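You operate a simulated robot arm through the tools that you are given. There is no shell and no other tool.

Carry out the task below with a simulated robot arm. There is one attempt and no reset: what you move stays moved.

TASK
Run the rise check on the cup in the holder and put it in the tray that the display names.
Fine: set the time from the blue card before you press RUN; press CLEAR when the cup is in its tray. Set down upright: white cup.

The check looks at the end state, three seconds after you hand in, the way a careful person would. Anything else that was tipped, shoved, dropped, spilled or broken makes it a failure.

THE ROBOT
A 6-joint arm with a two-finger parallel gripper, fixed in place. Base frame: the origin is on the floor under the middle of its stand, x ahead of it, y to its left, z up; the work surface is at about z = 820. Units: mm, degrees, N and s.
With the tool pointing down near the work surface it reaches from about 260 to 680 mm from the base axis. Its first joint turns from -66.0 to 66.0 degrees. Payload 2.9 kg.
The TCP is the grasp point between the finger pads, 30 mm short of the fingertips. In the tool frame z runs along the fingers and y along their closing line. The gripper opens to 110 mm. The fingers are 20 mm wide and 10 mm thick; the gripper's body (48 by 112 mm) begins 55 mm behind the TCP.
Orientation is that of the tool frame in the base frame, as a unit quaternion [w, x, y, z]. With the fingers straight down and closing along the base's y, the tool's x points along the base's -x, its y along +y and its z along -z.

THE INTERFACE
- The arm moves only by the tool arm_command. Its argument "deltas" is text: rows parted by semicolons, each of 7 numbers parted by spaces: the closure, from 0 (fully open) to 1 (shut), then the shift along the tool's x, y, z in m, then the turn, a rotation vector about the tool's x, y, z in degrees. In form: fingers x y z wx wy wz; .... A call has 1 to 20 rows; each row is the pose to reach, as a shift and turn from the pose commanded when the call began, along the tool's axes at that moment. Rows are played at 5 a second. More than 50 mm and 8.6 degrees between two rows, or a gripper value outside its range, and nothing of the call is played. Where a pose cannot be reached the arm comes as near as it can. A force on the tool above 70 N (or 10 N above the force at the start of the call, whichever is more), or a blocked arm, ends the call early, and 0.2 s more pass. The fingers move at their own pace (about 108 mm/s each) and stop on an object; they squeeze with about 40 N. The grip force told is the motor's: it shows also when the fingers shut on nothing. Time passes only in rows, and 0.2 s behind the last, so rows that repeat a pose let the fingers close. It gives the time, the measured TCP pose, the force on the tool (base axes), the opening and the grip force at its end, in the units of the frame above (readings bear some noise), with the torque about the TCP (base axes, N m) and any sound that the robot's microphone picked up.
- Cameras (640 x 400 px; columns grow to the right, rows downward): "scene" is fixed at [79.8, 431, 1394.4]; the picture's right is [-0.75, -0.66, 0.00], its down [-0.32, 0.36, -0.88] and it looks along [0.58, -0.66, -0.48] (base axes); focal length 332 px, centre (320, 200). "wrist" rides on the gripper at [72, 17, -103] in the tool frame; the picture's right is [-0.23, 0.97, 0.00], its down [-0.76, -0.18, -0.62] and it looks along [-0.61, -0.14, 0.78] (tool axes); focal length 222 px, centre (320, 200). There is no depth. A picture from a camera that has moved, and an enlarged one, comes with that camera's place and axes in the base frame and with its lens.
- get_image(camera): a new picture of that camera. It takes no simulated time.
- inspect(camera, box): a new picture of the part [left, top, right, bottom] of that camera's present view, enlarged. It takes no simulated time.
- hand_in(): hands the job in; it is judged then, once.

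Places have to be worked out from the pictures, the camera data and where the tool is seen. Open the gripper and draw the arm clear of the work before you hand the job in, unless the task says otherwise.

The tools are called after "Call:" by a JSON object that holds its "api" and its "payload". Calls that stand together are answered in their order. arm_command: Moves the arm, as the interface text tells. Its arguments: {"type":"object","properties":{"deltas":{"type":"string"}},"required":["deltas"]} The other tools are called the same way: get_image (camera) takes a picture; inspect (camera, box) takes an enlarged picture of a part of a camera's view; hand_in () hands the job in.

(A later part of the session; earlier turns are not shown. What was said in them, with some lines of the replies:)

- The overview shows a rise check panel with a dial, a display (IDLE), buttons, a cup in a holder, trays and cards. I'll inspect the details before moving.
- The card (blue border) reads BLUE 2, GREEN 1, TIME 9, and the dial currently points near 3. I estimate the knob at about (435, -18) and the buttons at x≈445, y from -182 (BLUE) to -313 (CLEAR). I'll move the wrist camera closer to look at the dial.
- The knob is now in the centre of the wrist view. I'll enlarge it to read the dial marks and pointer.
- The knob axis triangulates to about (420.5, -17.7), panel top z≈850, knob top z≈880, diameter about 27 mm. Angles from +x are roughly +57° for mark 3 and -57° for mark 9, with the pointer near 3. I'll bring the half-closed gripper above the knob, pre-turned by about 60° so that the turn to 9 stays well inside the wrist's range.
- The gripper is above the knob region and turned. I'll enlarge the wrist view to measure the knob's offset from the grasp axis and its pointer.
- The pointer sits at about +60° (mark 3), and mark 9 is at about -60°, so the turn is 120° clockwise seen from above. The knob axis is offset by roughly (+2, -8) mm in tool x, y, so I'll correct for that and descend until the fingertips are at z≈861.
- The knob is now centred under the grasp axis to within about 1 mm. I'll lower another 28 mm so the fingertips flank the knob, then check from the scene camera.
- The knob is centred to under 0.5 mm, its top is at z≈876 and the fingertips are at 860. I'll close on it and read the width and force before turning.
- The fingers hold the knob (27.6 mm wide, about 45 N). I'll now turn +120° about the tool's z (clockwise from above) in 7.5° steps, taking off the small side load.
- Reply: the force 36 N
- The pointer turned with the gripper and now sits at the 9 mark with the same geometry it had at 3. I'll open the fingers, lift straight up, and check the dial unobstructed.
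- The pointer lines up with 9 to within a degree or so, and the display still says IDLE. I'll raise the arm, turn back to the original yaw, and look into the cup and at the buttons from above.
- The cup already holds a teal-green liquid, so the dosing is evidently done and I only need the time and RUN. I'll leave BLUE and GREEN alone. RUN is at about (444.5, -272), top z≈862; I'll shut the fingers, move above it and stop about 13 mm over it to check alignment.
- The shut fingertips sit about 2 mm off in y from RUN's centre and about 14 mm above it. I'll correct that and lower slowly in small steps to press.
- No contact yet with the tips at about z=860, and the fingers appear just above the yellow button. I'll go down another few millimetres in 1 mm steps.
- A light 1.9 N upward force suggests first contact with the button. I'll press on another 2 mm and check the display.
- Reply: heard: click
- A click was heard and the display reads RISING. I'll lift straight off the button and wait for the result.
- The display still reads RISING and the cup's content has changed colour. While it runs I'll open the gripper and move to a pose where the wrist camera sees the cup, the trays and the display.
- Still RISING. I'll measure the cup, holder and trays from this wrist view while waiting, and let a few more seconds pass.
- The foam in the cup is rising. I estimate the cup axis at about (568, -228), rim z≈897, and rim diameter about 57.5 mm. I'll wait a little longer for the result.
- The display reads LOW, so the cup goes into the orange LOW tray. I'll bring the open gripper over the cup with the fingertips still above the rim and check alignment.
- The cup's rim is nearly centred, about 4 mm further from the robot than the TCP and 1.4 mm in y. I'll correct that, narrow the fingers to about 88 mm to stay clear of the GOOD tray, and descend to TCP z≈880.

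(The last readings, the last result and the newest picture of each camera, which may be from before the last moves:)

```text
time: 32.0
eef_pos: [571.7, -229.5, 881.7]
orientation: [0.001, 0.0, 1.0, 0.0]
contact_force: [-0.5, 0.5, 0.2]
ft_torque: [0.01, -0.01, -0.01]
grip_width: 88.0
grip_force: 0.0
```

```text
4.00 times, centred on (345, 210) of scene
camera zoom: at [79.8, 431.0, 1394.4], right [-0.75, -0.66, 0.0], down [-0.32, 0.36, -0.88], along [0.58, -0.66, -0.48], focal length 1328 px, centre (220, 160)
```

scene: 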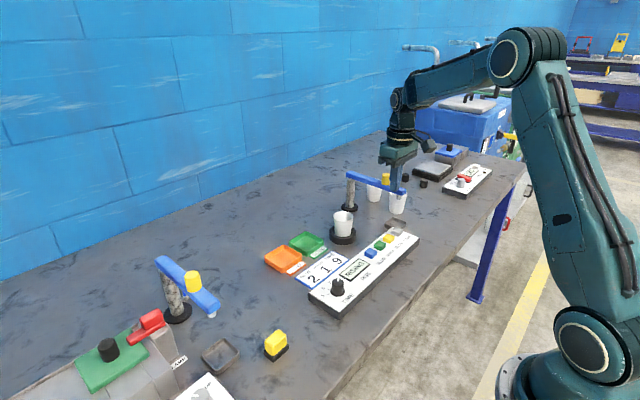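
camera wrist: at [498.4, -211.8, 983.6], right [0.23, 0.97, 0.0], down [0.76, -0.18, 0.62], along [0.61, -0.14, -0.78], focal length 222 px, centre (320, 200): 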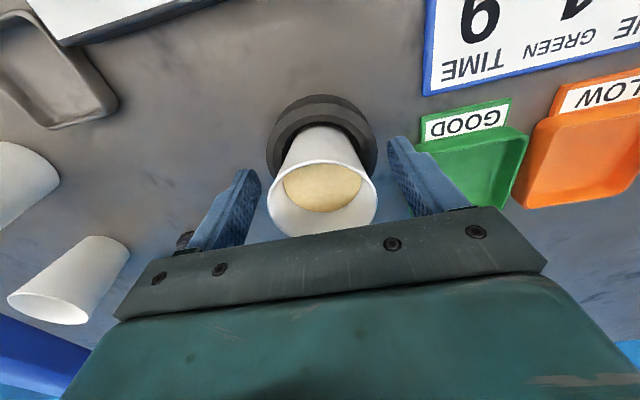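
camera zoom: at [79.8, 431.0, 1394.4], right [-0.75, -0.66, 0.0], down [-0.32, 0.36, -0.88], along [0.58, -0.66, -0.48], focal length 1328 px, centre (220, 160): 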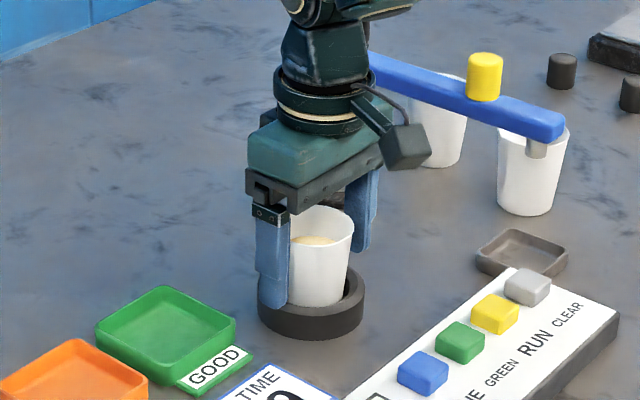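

The fingers straddle the cup with no contact. The gripper body may hide the far side of the rim, so I'll enlarge the wrist view to judge the fore-aft offset before closing.

Call:
{"api": "inspect", "payload": {"camera": "wrist", "box": [230, 80, 420, 250]}}

Call:
{"api": "inspect", "payload": {"camera": "scene", "box": [320, 190, 380, 250]}}

```text
2.35 times, centred on (325, 165) of wrist
camera zoom: at [498.4, -211.8, 983.6], right [0.23, 0.97, 0.0], down [0.76, -0.18, 0.62], along [0.61, -0.14, -0.78], focal length 523 px, centre (308, 282)
```

zoom: 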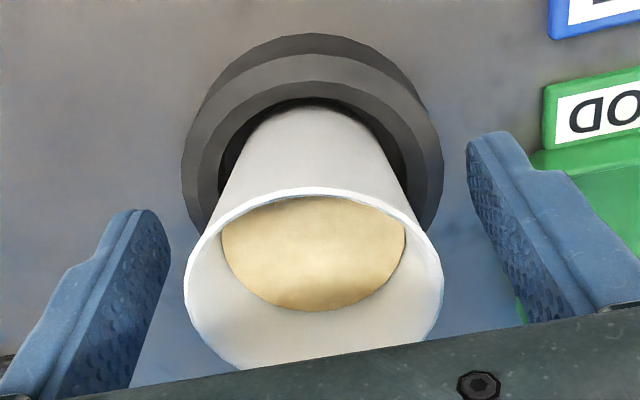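

```text
6.67 times, centred on (350, 220) of scene
camera zoom: at [79.8, 431.0, 1394.4], right [-0.75, -0.66, 0.0], down [-0.32, 0.36, -0.88], along [0.58, -0.66, -0.48], focal length 2213 px, centre (120, 67)
```

zoom: 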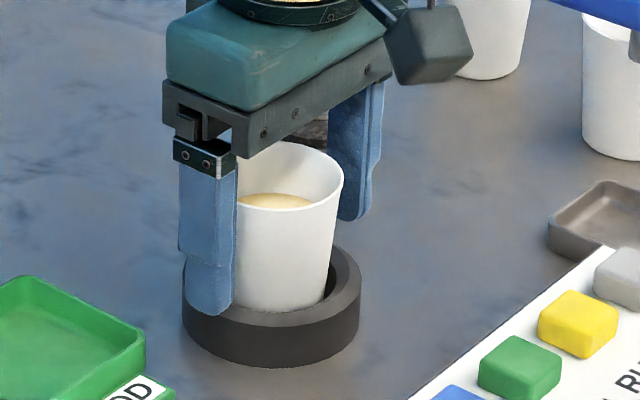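

The rim's far edge is hidden by the gripper bar; from its visible edge and width the cup axis lies about 4.5 mm beyond the TCP in x and is centred in y. The holder ring's top is at z≈844, below the tips at 852. I'll shift 4.5 mm and close gently.

Call:
{"api": "arm_command", "payload": {"deltas": "0.2 -0.0045 0 0 0 0 0; 0.3 -0.0045 0 0 0 0 0; 0.38 -0.0045 0 0 0 0 0; 0.44 -0.0045 0 0 0 0 0; 0.48 -0.0045 0 0 0 0 0; 0.6 -0.0045 0 0 0 0 0; 0.6 -0.0045 0 0 0 0 0; 0.6 -0.0045 0 0 0 0 0"}}

Call:
{"api": "get_image", "payload": {"camera": "wrist"}}

Call:
{"api": "inspect", "payload": {"camera": "scene", "box": [320, 190, 380, 250]}}

```text
time: 33.8
eef_pos: [574.8, -230.3, 882.2]
orientation: [0.0, 0.0, 1.0, 0.0]
contact_force: [0.4, -0.3, 0.1]
ft_torque: [0.01, -0.01, -0.02]
grip_width: 57.5
grip_force: 40.2
```

```text
taken
camera wrist: at [502.9, -211.3, 984.2], right [0.23, 0.97, 0.0], down [0.76, -0.18, 0.62], along [0.61, -0.14, -0.78], focal length 222 px, centre (320, 200)
```

wrist: 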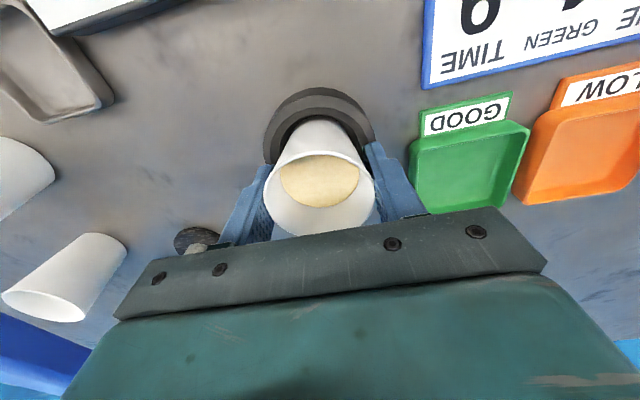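

```text
6.67 times, centred on (350, 220) of scene
camera zoom: at [79.8, 431.0, 1394.4], right [-0.75, -0.66, 0.0], down [-0.32, 0.36, -0.88], along [0.58, -0.66, -0.48], focal length 2213 px, centre (120, 67)
```

zoom: 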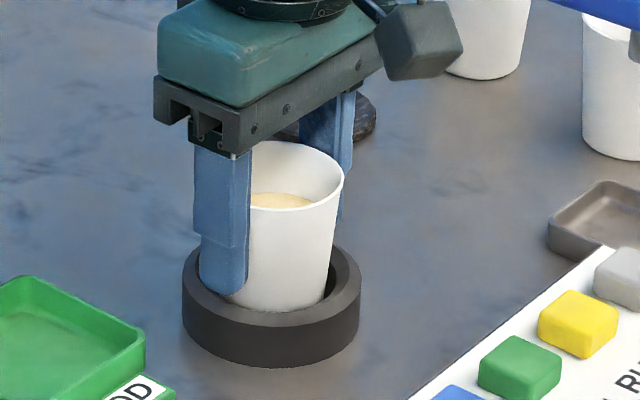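

The cup is gripped at 57.5 mm with 40 N and remains upright. I'll lift slowly and check that it hangs straight.

Call:
{"api": "arm_command", "payload": {"deltas": "0.6 0 0 -0.003 0 0 0; 0.6 0 0 -0.008 0 0 0; 0.6 0 0 -0.014 0 0 0; 0.6 0 0 -0.022 0 0 0; 0.6 0 0 -0.030 0 0 0; 0.6 0 0 -0.038 0 0 0; 0.6 0 0 -0.046 0 0 0; 0.6 0 0 -0.053 0 0 0; 0.6 0 0 -0.058 0 0 0; 0.6 0 0 -0.060 0 0 0; 0.6 0 0 -0.060 0 0 0"}}

Call:
{"api": "get_image", "payload": {"camera": "wrist"}}

Call:
{"api": "inspect", "payload": {"camera": "scene", "box": [310, 160, 400, 250]}}

```text
time: 36.2
eef_pos: [574.9, -228.8, 942.4]
orientation: [0.0, 0.0, 1.0, 0.0]
contact_force: [0.4, -0.9, 0.6]
ft_torque: [-0.01, -0.01, 0.01]
grip_width: 57.6
grip_force: 40.3
```

```text
taken
camera wrist: at [502.7, -210.1, 1044.5], right [0.23, 0.97, 0.0], down [0.76, -0.18, 0.62], along [0.61, -0.14, -0.78], focal length 222 px, centre (320, 200)
```

wrist: 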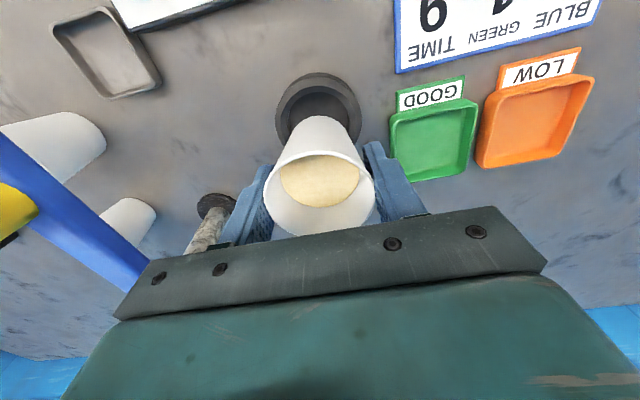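

```text
4.44 times, centred on (355, 205) of scene
camera zoom: at [79.8, 431.0, 1394.4], right [-0.75, -0.66, 0.0], down [-0.32, 0.36, -0.88], along [0.58, -0.66, -0.48], focal length 1476 px, centre (164, 178)
```

zoom: 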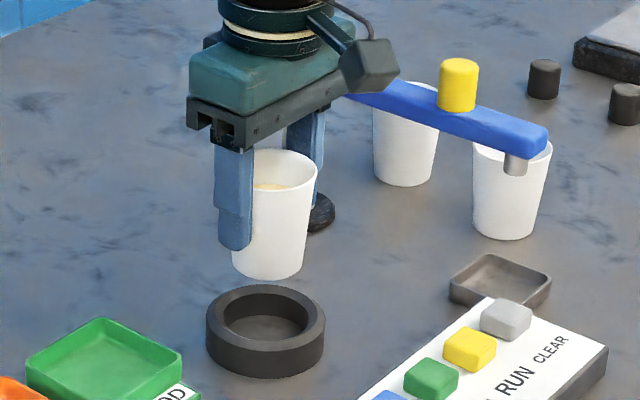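

The cup is up 60 mm, upright and clear of the holder. I'll enlarge the wrist view of the LOW tray to locate its centre.

Call:
{"api": "inspect", "payload": {"camera": "wrist", "box": [380, 30, 610, 200]}}

Call:
{"api": "inspect", "payload": {"camera": "scene", "box": [250, 220, 340, 290]}}

```text
2.35 times, centred on (495, 115) of wrist
camera zoom: at [502.7, -210.1, 1044.5], right [0.23, 0.97, 0.0], down [0.76, -0.18, 0.62], along [0.61, -0.14, -0.78], focal length 523 px, centre (-92, 400)
```

zoom: 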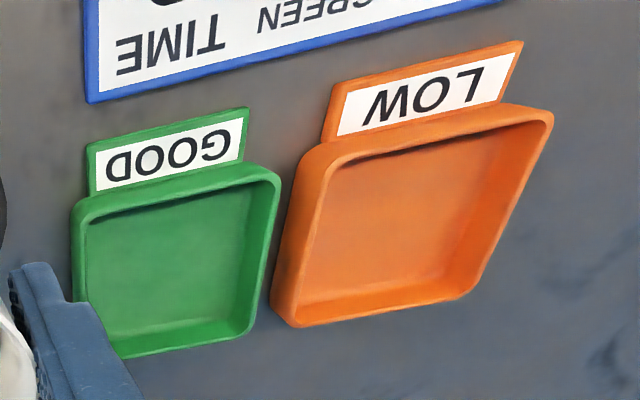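

```text
5.71 times, centred on (295, 255) of scene
camera zoom: at [79.8, 431.0, 1394.4], right [-0.75, -0.66, 0.0], down [-0.32, 0.36, -0.88], along [0.58, -0.66, -0.48], focal length 1897 px, centre (463, -114)
```

zoom: 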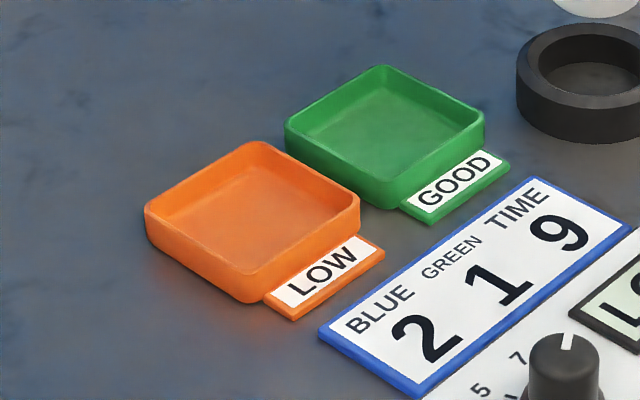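

The LOW tray centre works out to about (626, -36.5), with its rim near z≈836. I'll carry the cup there slowly at this height, with gentle starts and stops.

Call:
{"api": "arm_command", "payload": {"deltas": "0.6 -0.001 0.0039 0 0 0 0; 0.6 -0.0031 0.0116 0 0 0 0; 0.6 -0.0061 0.0232 0 0 0 0; 0.6 -0.0102 0.0386 0 0 0 0; 0.6 -0.0148 0.056 0 0 0 0; 0.6 -0.0195 0.0733 0 0 0 0; 0.6 -0.0246 0.0926 0 0 0 0; 0.6 -0.0297 0.1119 0 0 0 0; 0.6 -0.0348 0.1312 0 0 0 0; 0.6 -0.0394 0.1486 0 0 0 0; 0.6 -0.0435 0.164 0 0 0 0; 0.6 -0.0471 0.1776 0 0 0 0; 0.6 -0.0497 0.1872 0 0 0 0; 0.6 -0.0512 0.193 0 0 0 0; 0.6 -0.0512 0.193 0 0 0 0; 0.6 -0.0512 0.193 0 0 0 0"}}

Call:
{"api": "get_image", "payload": {"camera": "wrist"}}

Call:
{"api": "inspect", "payload": {"camera": "wrist", "box": [230, 60, 420, 230]}}

Call:
{"api": "inspect", "payload": {"camera": "scene", "box": [240, 180, 350, 290]}}

```text
time: 39.6
eef_pos: [626.8, -36.2, 941.1]
orientation: [0.0, -0.001, 1.0, 0.0]
contact_force: [1.3, 0.5, -1.3]
ft_torque: [-0.01, -0.01, 0.02]
grip_width: 57.2
grip_force: 39.7
```

```text
taken
camera wrist: at [553.8, -17.6, 1044.5], right [0.23, 0.97, 0.0], down [0.76, -0.18, 0.62], along [0.61, -0.14, -0.78], focal length 222 px, centre (320, 200)
```

wrist: 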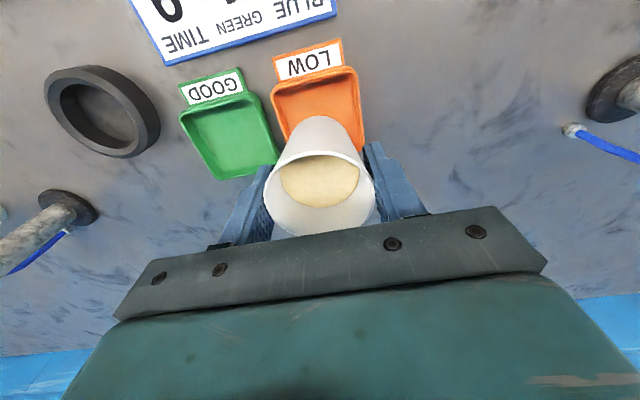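

```text
2.35 times, centred on (325, 145) of wrist
camera zoom: at [553.8, -17.6, 1044.5], right [0.23, 0.97, 0.0], down [0.76, -0.18, 0.62], along [0.61, -0.14, -0.78], focal length 523 px, centre (308, 329)
```

zoom: 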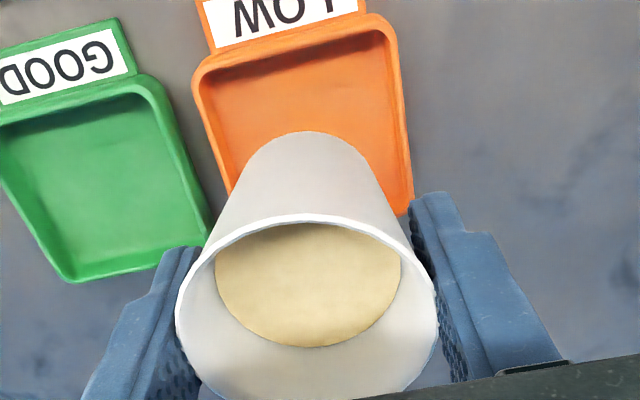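

```text
3.64 times, centred on (295, 235) of scene
camera zoom: at [79.8, 431.0, 1394.4], right [-0.75, -0.66, 0.0], down [-0.32, 0.36, -0.88], along [0.58, -0.66, -0.48], focal length 1207 px, centre (411, 73)
```

zoom: 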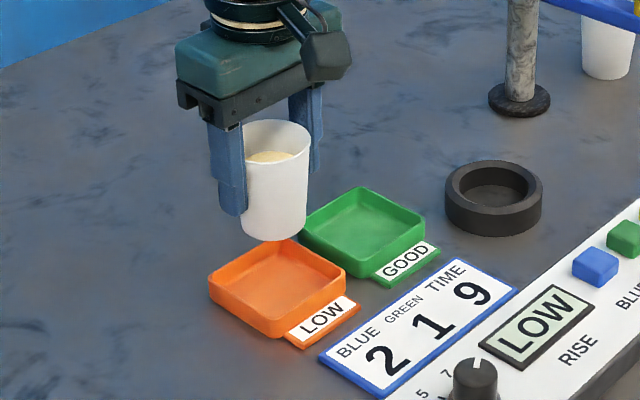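

The cup hangs upright above the LOW tray; rim edges at y≈-70 and +3, x≈589 to 663 put the tray centre at about (626.5, -34). I'll nudge 2 mm in y and descend slowly to a few millimetres above the tray floor.

Call:
{"api": "arm_command", "payload": {"deltas": "0.6 0 0.002 0.003 0 0 0; 0.6 0 0.002 0.009 0 0 0; 0.6 0 0.002 0.017 0 0 0; 0.6 0 0.002 0.025 0 0 0; 0.6 0 0.002 0.033 0 0 0; 0.6 0 0.002 0.040 0 0 0; 0.6 0 0.002 0.046 0 0 0; 0.6 0 0.002 0.050 0 0 0; 0.6 0 0.002 0.052 0 0 0; 0.6 0 0.002 0.052 0 0 0"}}

Call:
{"api": "inspect", "payload": {"camera": "wrist", "box": [230, 60, 420, 230]}}

Call:
{"api": "inspect", "payload": {"camera": "scene", "box": [250, 200, 330, 280]}}

```text
time: 41.8
eef_pos: [627.1, -35.8, 890.5]
orientation: [0.001, 0.0, 1.0, 0.0]
contact_force: [-0.4, 0.4, -0.9]
ft_torque: [0.05, 0.0, -0.02]
grip_width: 57.4
grip_force: 39.9
```

```text
2.35 times, centred on (325, 145) of wrist
camera zoom: at [554.2, -16.4, 992.8], right [0.23, 0.97, 0.0], down [0.76, -0.18, 0.62], along [0.61, -0.14, -0.78], focal length 523 px, centre (308, 329)
```

zoom: 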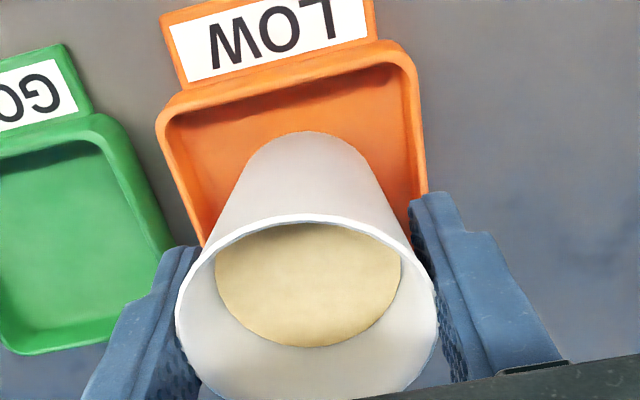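

```text
5.00 times, centred on (290, 240) of scene
camera zoom: at [79.8, 431.0, 1394.4], right [-0.75, -0.66, 0.0], down [-0.32, 0.36, -0.88], along [0.58, -0.66, -0.48], focal length 1660 px, centre (470, 0)
```

zoom: 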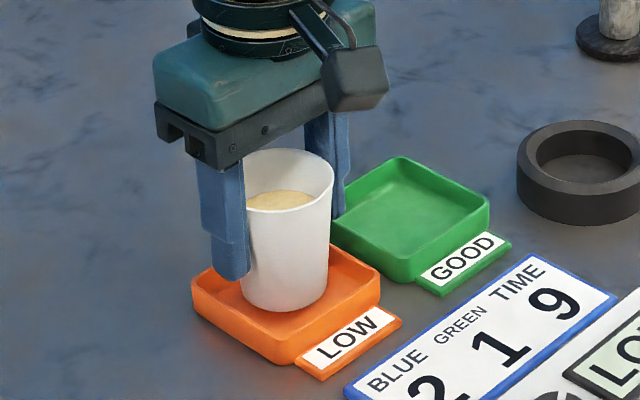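

The cup is well inside the LOW tray and still a few millimetres up. I'll lower in 1 mm steps and watch for contact force.

Call:
{"api": "arm_command", "payload": {"deltas": "0.6 0 0 0.001 0 0 0; 0.6 0 0 0.002 0 0 0; 0.6 0 0 0.003 0 0 0; 0.6 0 0 0.004 0 0 0; 0.6 0 0 0.005 0 0 0"}}

Call:
{"api": "inspect", "payload": {"camera": "scene", "box": [250, 200, 330, 280]}}

```text
time: 43.0
eef_pos: [626.2, -35.3, 884.5]
orientation: [0.001, 0.0, 1.0, 0.001]
contact_force: [-0.3, -1.1, -0.3]
ft_torque: [0.0, 0.0, 0.01]
grip_width: 57.1
grip_force: 40.1
```

```text
5.00 times, centred on (290, 240) of scene
camera zoom: at [79.8, 431.0, 1394.4], right [-0.75, -0.66, 0.0], down [-0.32, 0.36, -0.88], along [0.58, -0.66, -0.48], focal length 1660 px, centre (470, 0)
```

zoom: 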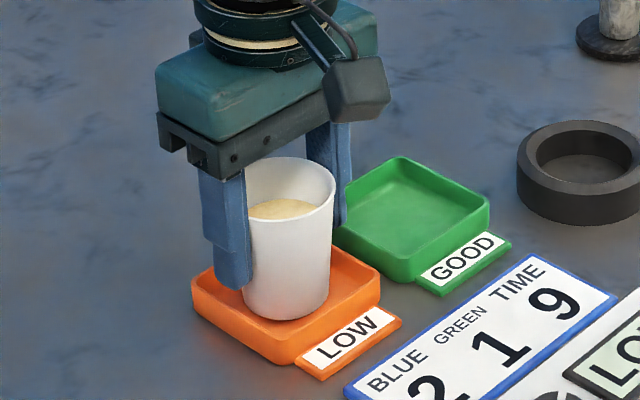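

No contact force yet at TCP z≈884.5. I'll keep lowering in 1 mm steps.

Call:
{"api": "arm_command", "payload": {"deltas": "0.6 0 0 0.001 0 0 0; 0.6 0 0 0.002 0 0 0; 0.6 0 0 0.002 0 0 0"}}

Call:
{"api": "inspect", "payload": {"camera": "scene", "box": [250, 200, 330, 280]}}

```text
time: 43.8
eef_pos: [625.4, -35.9, 883.6]
orientation: [0.0, 0.0, 1.0, 0.0]
contact_force: [0.4, 0.3, -0.7]
ft_torque: [-0.04, 0.01, -0.03]
grip_width: 57.4
grip_force: 40.2
```

```text
5.00 times, centred on (290, 240) of scene
camera zoom: at [79.8, 431.0, 1394.4], right [-0.75, -0.66, 0.0], down [-0.32, 0.36, -0.88], along [0.58, -0.66, -0.48], focal length 1660 px, centre (470, 0)
```

zoom: 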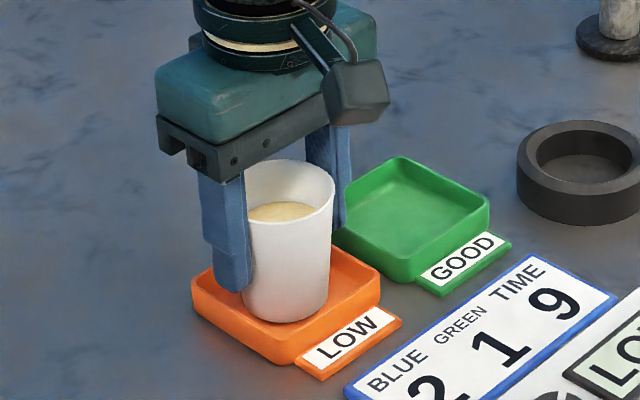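

Still no contact at about 883. I'll continue downward in small steps.

Call:
{"api": "arm_command", "payload": {"deltas": "0.6 0 0 0.001 0 0 0; 0.6 0 0 0.002 0 0 0; 0.6 0 0 0.002 0 0 0"}}

```text
time: 44.6
eef_pos: [627.7, -35.7, 882.0]
orientation: [0.0, -0.001, 1.0, 0.001]
contact_force: [-1.3, 0.0, 6.3]
ft_torque: [0.0, 0.08, -0.04]
grip_width: 57.1
grip_force: 39.6
```

A 6.3 N upward force shows the cup is standing on the tray floor. I'll open the fingers gradually and check that it stays upright before lifting away.

Call:
{"api": "arm_command", "payload": {"deltas": "0.5 0 0 -0.001 0 0 0; 0.47 0 0 -0.001 0 0 0; 0.44 0 0 -0.001 0 0 0; 0.40 0 0 -0.001 0 0 0; 0.36 0 0 -0.001 0 0 0; 0.32 0 0 -0.001 0 0 0; 0.32 0 0 -0.001 0 0 0"}}

Call:
{"api": "get_image", "payload": {"camera": "wrist"}}

Call:
{"api": "inspect", "payload": {"camera": "scene", "box": [250, 200, 330, 280]}}

```text
time: 46.2
eef_pos: [626.4, -33.5, 882.7]
orientation: [0.0, 0.0, 1.0, -0.001]
contact_force: [0.8, -0.6, 0.5]
ft_torque: [0.0, 0.01, 0.05]
grip_width: 74.9
grip_force: 0.1
```

```text
taken
camera wrist: at [554.3, -16.0, 984.6], right [0.23, 0.97, 0.0], down [0.76, -0.18, 0.62], along [0.61, -0.14, -0.78], focal length 222 px, centre (320, 200)
```

wrist: 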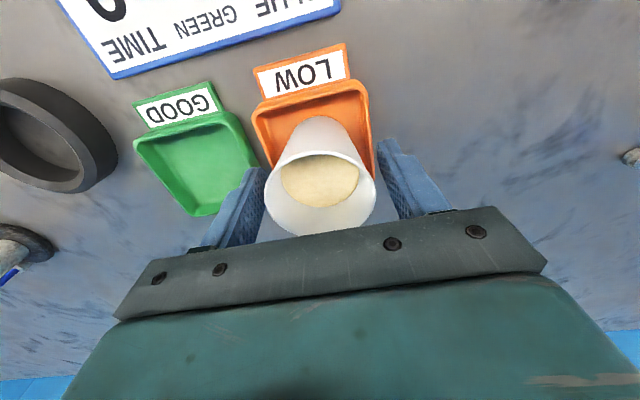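

```text
5.00 times, centred on (290, 240) of scene
camera zoom: at [79.8, 431.0, 1394.4], right [-0.75, -0.66, 0.0], down [-0.32, 0.36, -0.88], along [0.58, -0.66, -0.48], focal length 1660 px, centre (470, 0)
```

zoom: 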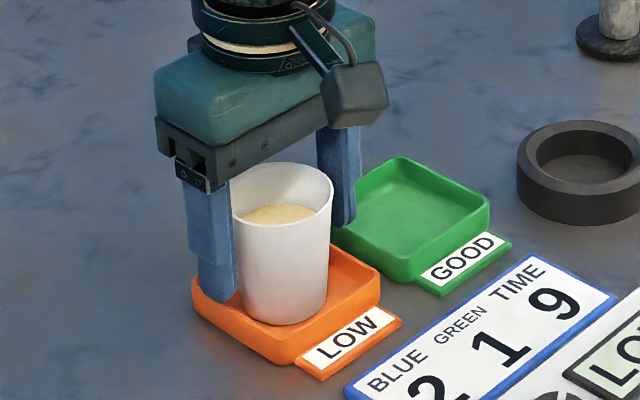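

The cup stands upright in the LOW tray with both fingers clear of it. I'll lift straight up well above the rim.

Call:
{"api": "arm_command", "payload": {"deltas": "0.32 0 0 -0.005 0 0 0; 0.32 0 0 -0.015 0 0 0; 0.32 0 0 -0.030 0 0 0; 0.32 0 0 -0.050 0 0 0; 0.32 0 0 -0.080 0 0 0; 0.32 0 0 -0.110 0 0 0; 0.32 0 0 -0.140 0 0 0; 0.32 0 0 -0.140 0 0 0"}}

Call:
{"api": "get_image", "payload": {"camera": "wrist"}}

Call:
{"api": "inspect", "payload": {"camera": "scene", "box": [240, 180, 440, 320]}}

```text
time: 48.0
eef_pos: [629.0, -34.7, 1022.0]
orientation: [0.0, -0.001, 1.0, 0.0]
contact_force: [-0.4, 0.1, -0.2]
ft_torque: [-0.02, -0.02, 0.02]
grip_width: 75.0
grip_force: 0.0
```

```text
taken
camera wrist: at [556.0, -15.3, 1124.5], right [0.23, 0.97, 0.0], down [0.76, -0.18, 0.62], along [0.61, -0.14, -0.78], focal length 222 px, centre (320, 200)
```

wrist: 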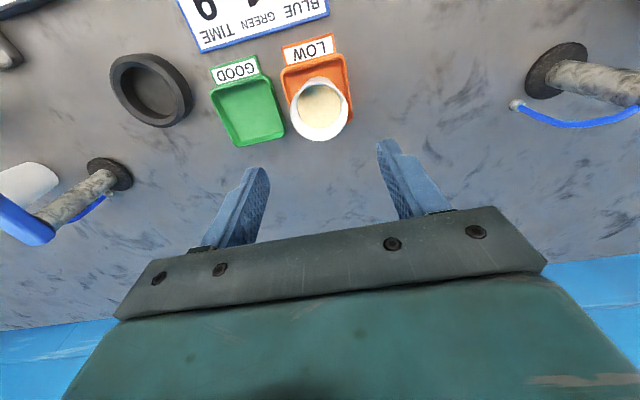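

```text
2.86 times, centred on (340, 250) of scene
camera zoom: at [79.8, 431.0, 1394.4], right [-0.75, -0.66, 0.0], down [-0.32, 0.36, -0.88], along [0.58, -0.66, -0.48], focal length 948 px, centre (263, 57)
```

zoom: 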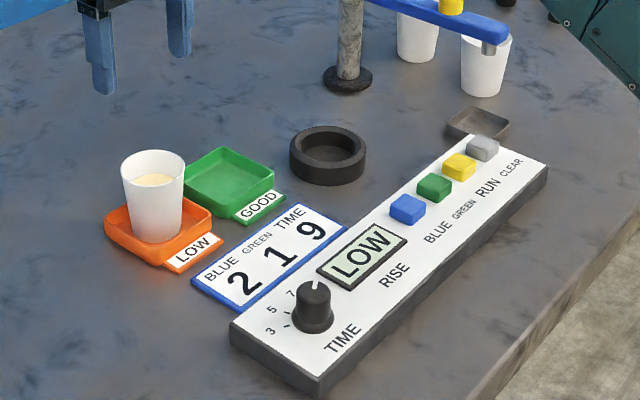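

The cup is standing in the LOW tray. Next is CLEAR at about (444.5, -316). To keep the gripper body and camera away from the blue arm nearby, I'll turn the tool 90° on the way, shut the fingers, and stop above the button.

Call:
{"api": "arm_command", "payload": {"deltas": "0.4 0.0152 -0.0234 0.002 0 0 7.5; 0.6 0.0303 -0.0468 0.004 0 0 15; 0.8 0.0455 -0.0702 0.006 0 0 22.5; 1 0.0607 -0.0936 0.008 0 0 30; 1 0.0758 -0.117 0.010 0 0 37.5; 1 0.091 -0.1404 0.012 0 0 45; 1 0.1062 -0.1639 0.014 0 0 52.5; 1 0.1213 -0.1873 0.016 0 0 60; 1 0.1365 -0.2107 0.018 0 0 67.5; 1 0.1517 -0.2341 0.020 0 0 75; 1 0.1668 -0.2575 0.022 0 0 82.5; 1 0.182 -0.2809 0.022 0 0 90; 1 0.182 -0.2809 0.022 0 0 90"}}

Call:
{"api": "get_image", "payload": {"camera": "wrist"}}

Call:
{"api": "get_image", "payload": {"camera": "scene"}}

```text
time: 50.8
eef_pos: [445.3, -315.4, 998.7]
orientation: [0.001, 0.708, 0.707, -0.001]
contact_force: [-0.4, -0.3, -0.3]
ft_torque: [-0.01, -0.01, -0.02]
grip_width: 0.0
grip_force: 37.5
```

```text
taken
camera wrist: at [462.1, -241.0, 1102.2], right [0.97, -0.23, 0.0], down [-0.18, -0.76, 0.62], along [-0.14, -0.61, -0.78], focal length 222 px, centre (320, 200)
```

wrist: 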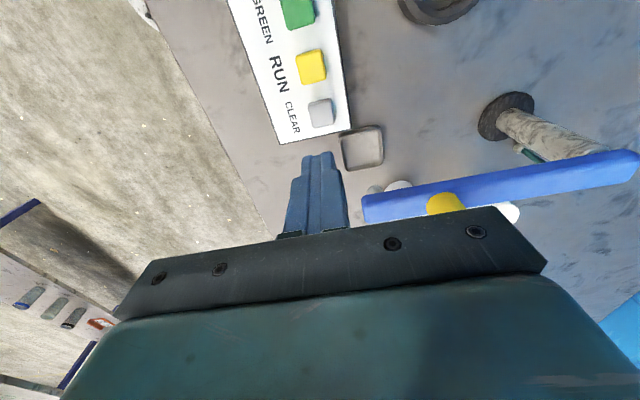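

```text
taken
```

scene: 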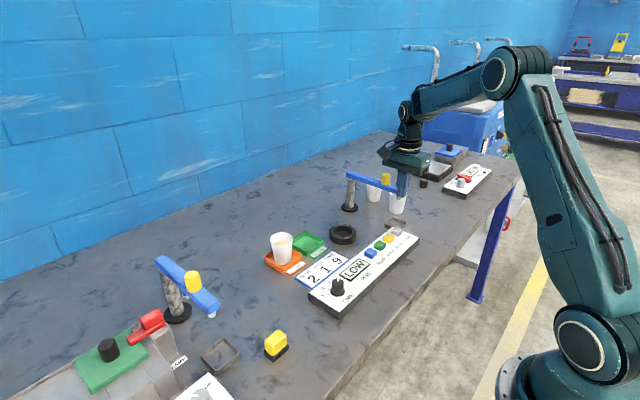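

CLEAR appears within about 1.5 mm of the tool axis, and the blue arm's edge is about 40 mm clear of the gripper body. I'll lower to just above the button.

Call:
{"api": "arm_command", "payload": {"deltas": "1 -0.001 0 0.025 0 0 0; 1 -0.001 0 0.050 0 0 0; 1 -0.001 0 0.075 0 0 0; 1 -0.001 0 0.095 0 0 0; 1 -0.001 0 0.106 0 0 0; 1 -0.001 0 0.106 0 0 0"}}

Call:
{"api": "inspect", "payload": {"camera": "wrist", "box": [230, 60, 420, 230]}}

Call:
{"api": "inspect", "payload": {"camera": "scene", "box": [330, 160, 450, 280]}}

```text
time: 52.2
eef_pos: [444.9, -316.9, 894.0]
orientation: [0.0, 0.708, 0.707, 0.0]
contact_force: [0.0, 0.5, 0.5]
ft_torque: [0.03, -0.01, -0.03]
grip_width: 0.1
grip_force: 37.9
```

```text
2.35 times, centred on (325, 145) of wrist
camera zoom: at [461.3, -242.5, 995.6], right [0.97, -0.23, 0.0], down [-0.18, -0.76, 0.62], along [-0.14, -0.61, -0.78], focal length 523 px, centre (308, 329)
```

zoom: 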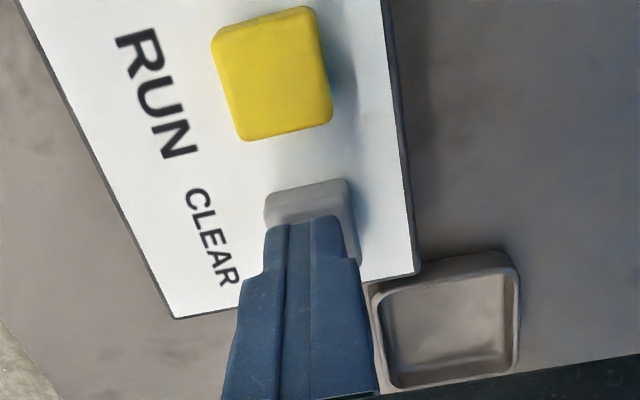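

```text
3.33 times, centred on (390, 220) of scene
camera zoom: at [79.8, 431.0, 1394.4], right [-0.75, -0.66, 0.0], down [-0.32, 0.36, -0.88], along [0.58, -0.66, -0.48], focal length 1107 px, centre (87, 133)
```

zoom: 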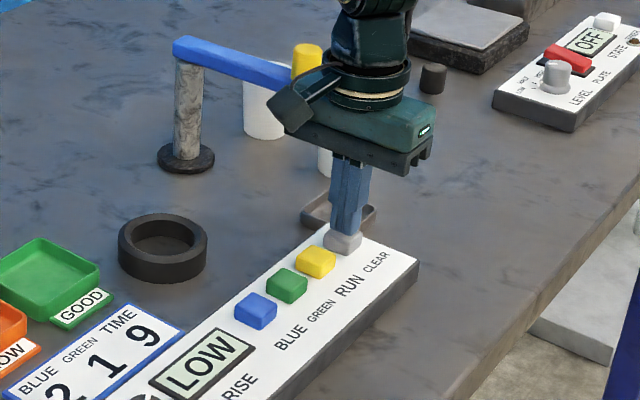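

The shut fingertips are right over CLEAR. I'll press down in small steps as with RUN.

Call:
{"api": "arm_command", "payload": {"deltas": "1 0 0 0.003 0 0 0; 1 0 0 0.005 0 0 0; 1 0 0 0.006 0 0 0; 1 0 0 0.007 0 0 0; 1 0 0 0.008 0 0 0"}}

Call:
{"api": "inspect", "payload": {"camera": "scene", "box": [310, 190, 430, 300]}}

```text
time: 53.4
eef_pos: [445.6, -317.0, 887.7]
orientation: [0.0, 0.707, 0.707, 0.0]
contact_force: [-1.0, -0.2, 2.4]
ft_torque: [-0.01, 0.05, 0.0]
grip_width: 0.2
grip_force: 37.6
heard: click
```

```text
3.64 times, centred on (370, 245) of scene
camera zoom: at [79.8, 431.0, 1394.4], right [-0.75, -0.66, 0.0], down [-0.32, 0.36, -0.88], along [0.58, -0.66, -0.48], focal length 1207 px, centre (138, 36)
```

zoom: 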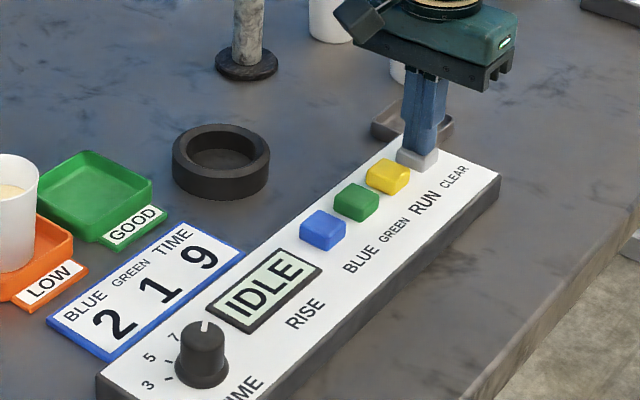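

A click was heard and the display has gone back to IDLE. I'll lift straight off, then raise the arm clear of the work and open the gripper.

Call:
{"api": "arm_command", "payload": {"deltas": "1 0 0 -0.010 0 0 0; 1 0 0 -0.040 0 0 0; 1 0 0 -0.080 0 0 0; 1 0 0 -0.120 0 0 0; 1 0 0 -0.160 0 0 0; 1 0 0 -0.200 0 0 0; 0.7 0.01 -0.010 -0.240 0 0 -7.5; 0.4 0.02 -0.020 -0.270 0 0 -15; 0 0.03 -0.030 -0.300 0 0 -22.5; 0 0.04 -0.040 -0.320 0 0 -30; 0 0.05 -0.050 -0.330 0 0 -37.5; 0 0.06 -0.060 -0.330 0 0 -45; 0 0.07 -0.065 -0.330 0 0 -52.5; 0 0.08 -0.070 -0.330 0 0 -60; 0 0.09 -0.075 -0.330 0 0 -67.5; 0 0.10 -0.075 -0.330 0 0 -75; 0 0.11 -0.075 -0.330 0 0 -82.5; 0 0.112 -0.075 -0.330 0 0 -90; 0 0.112 -0.075 -0.330 0 0 -90"}}

Call:
{"api": "get_image", "payload": {"camera": "scene"}}

Call:
{"api": "get_image", "payload": {"camera": "wrist"}}

Call:
{"api": "inspect", "payload": {"camera": "scene", "box": [240, 170, 430, 320]}}

```text
time: 57.4
eef_pos: [368.5, -204.7, 1215.7]
orientation: [0.0, -0.001, 1.0, 0.0]
contact_force: [-0.4, -0.6, 0.5]
ft_torque: [-0.02, 0.03, 0.02]
grip_width: 109.8
grip_force: 0.2
```

```text
taken
```

scene: 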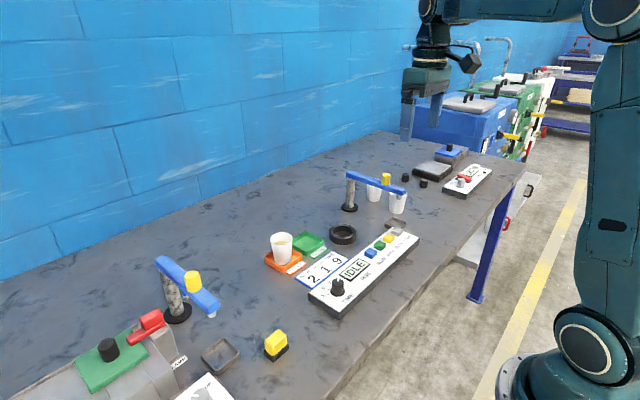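

```text
taken
camera wrist: at [296.2, -186.0, 1317.8], right [0.23, 0.97, 0.0], down [0.76, -0.18, 0.62], along [0.61, -0.14, -0.78], focal length 222 px, centre (320, 200)
```

wrist: 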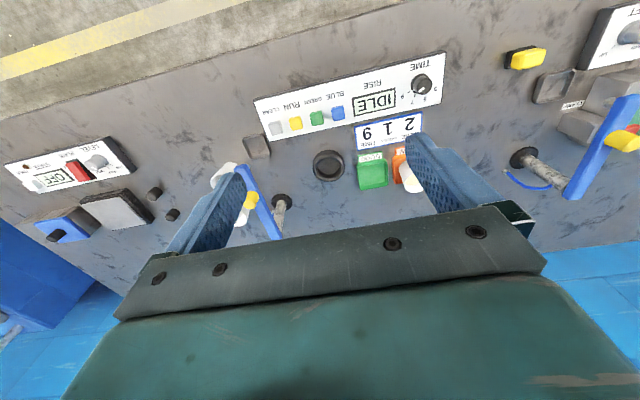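

```text
2.67 times, centred on (335, 245) of scene
camera zoom: at [79.8, 431.0, 1394.4], right [-0.75, -0.66, 0.0], down [-0.32, 0.36, -0.88], along [0.58, -0.66, -0.48], focal length 885 px, centre (280, 80)
```

zoom: 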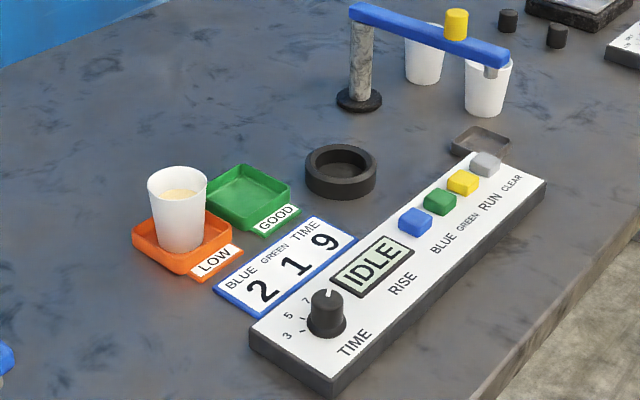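

The cup stands upright in the LOW tray, the dial is on 9, and the display shows IDLE after CLEAR. The pictures show nothing else moved, the gripper is open and the arm is clear, so I'm handing in.

Call:
{"api": "hand_in", "payload": {}}

```text
The job is handed in.
```

I ran the rise check. The display named LOW, so the white cup is now standing upright in the orange LOW tray, and the job is handed in.

- **Time:** I turned the TIME dial from 3 to 9, the TIME value on the blue card, before pressing RUN.
- **Run:** RUN clicked and the display went to RISING. About ten seconds after the press it read LOW.
- **Clear:** I pressed CLEAR once the cup was in its tray. It clicked and the display returned to IDLE.
- **BLUE and GREEN buttons:** The blue card also lists BLUE 2 and GREEN 1. I did not press those buttons, because you asked only for the time and the cup already held a blue-green liquid.

In the last pictures nothing else had been tipped, shoved or spilled. The gripper was open and the arm was clear of the work.
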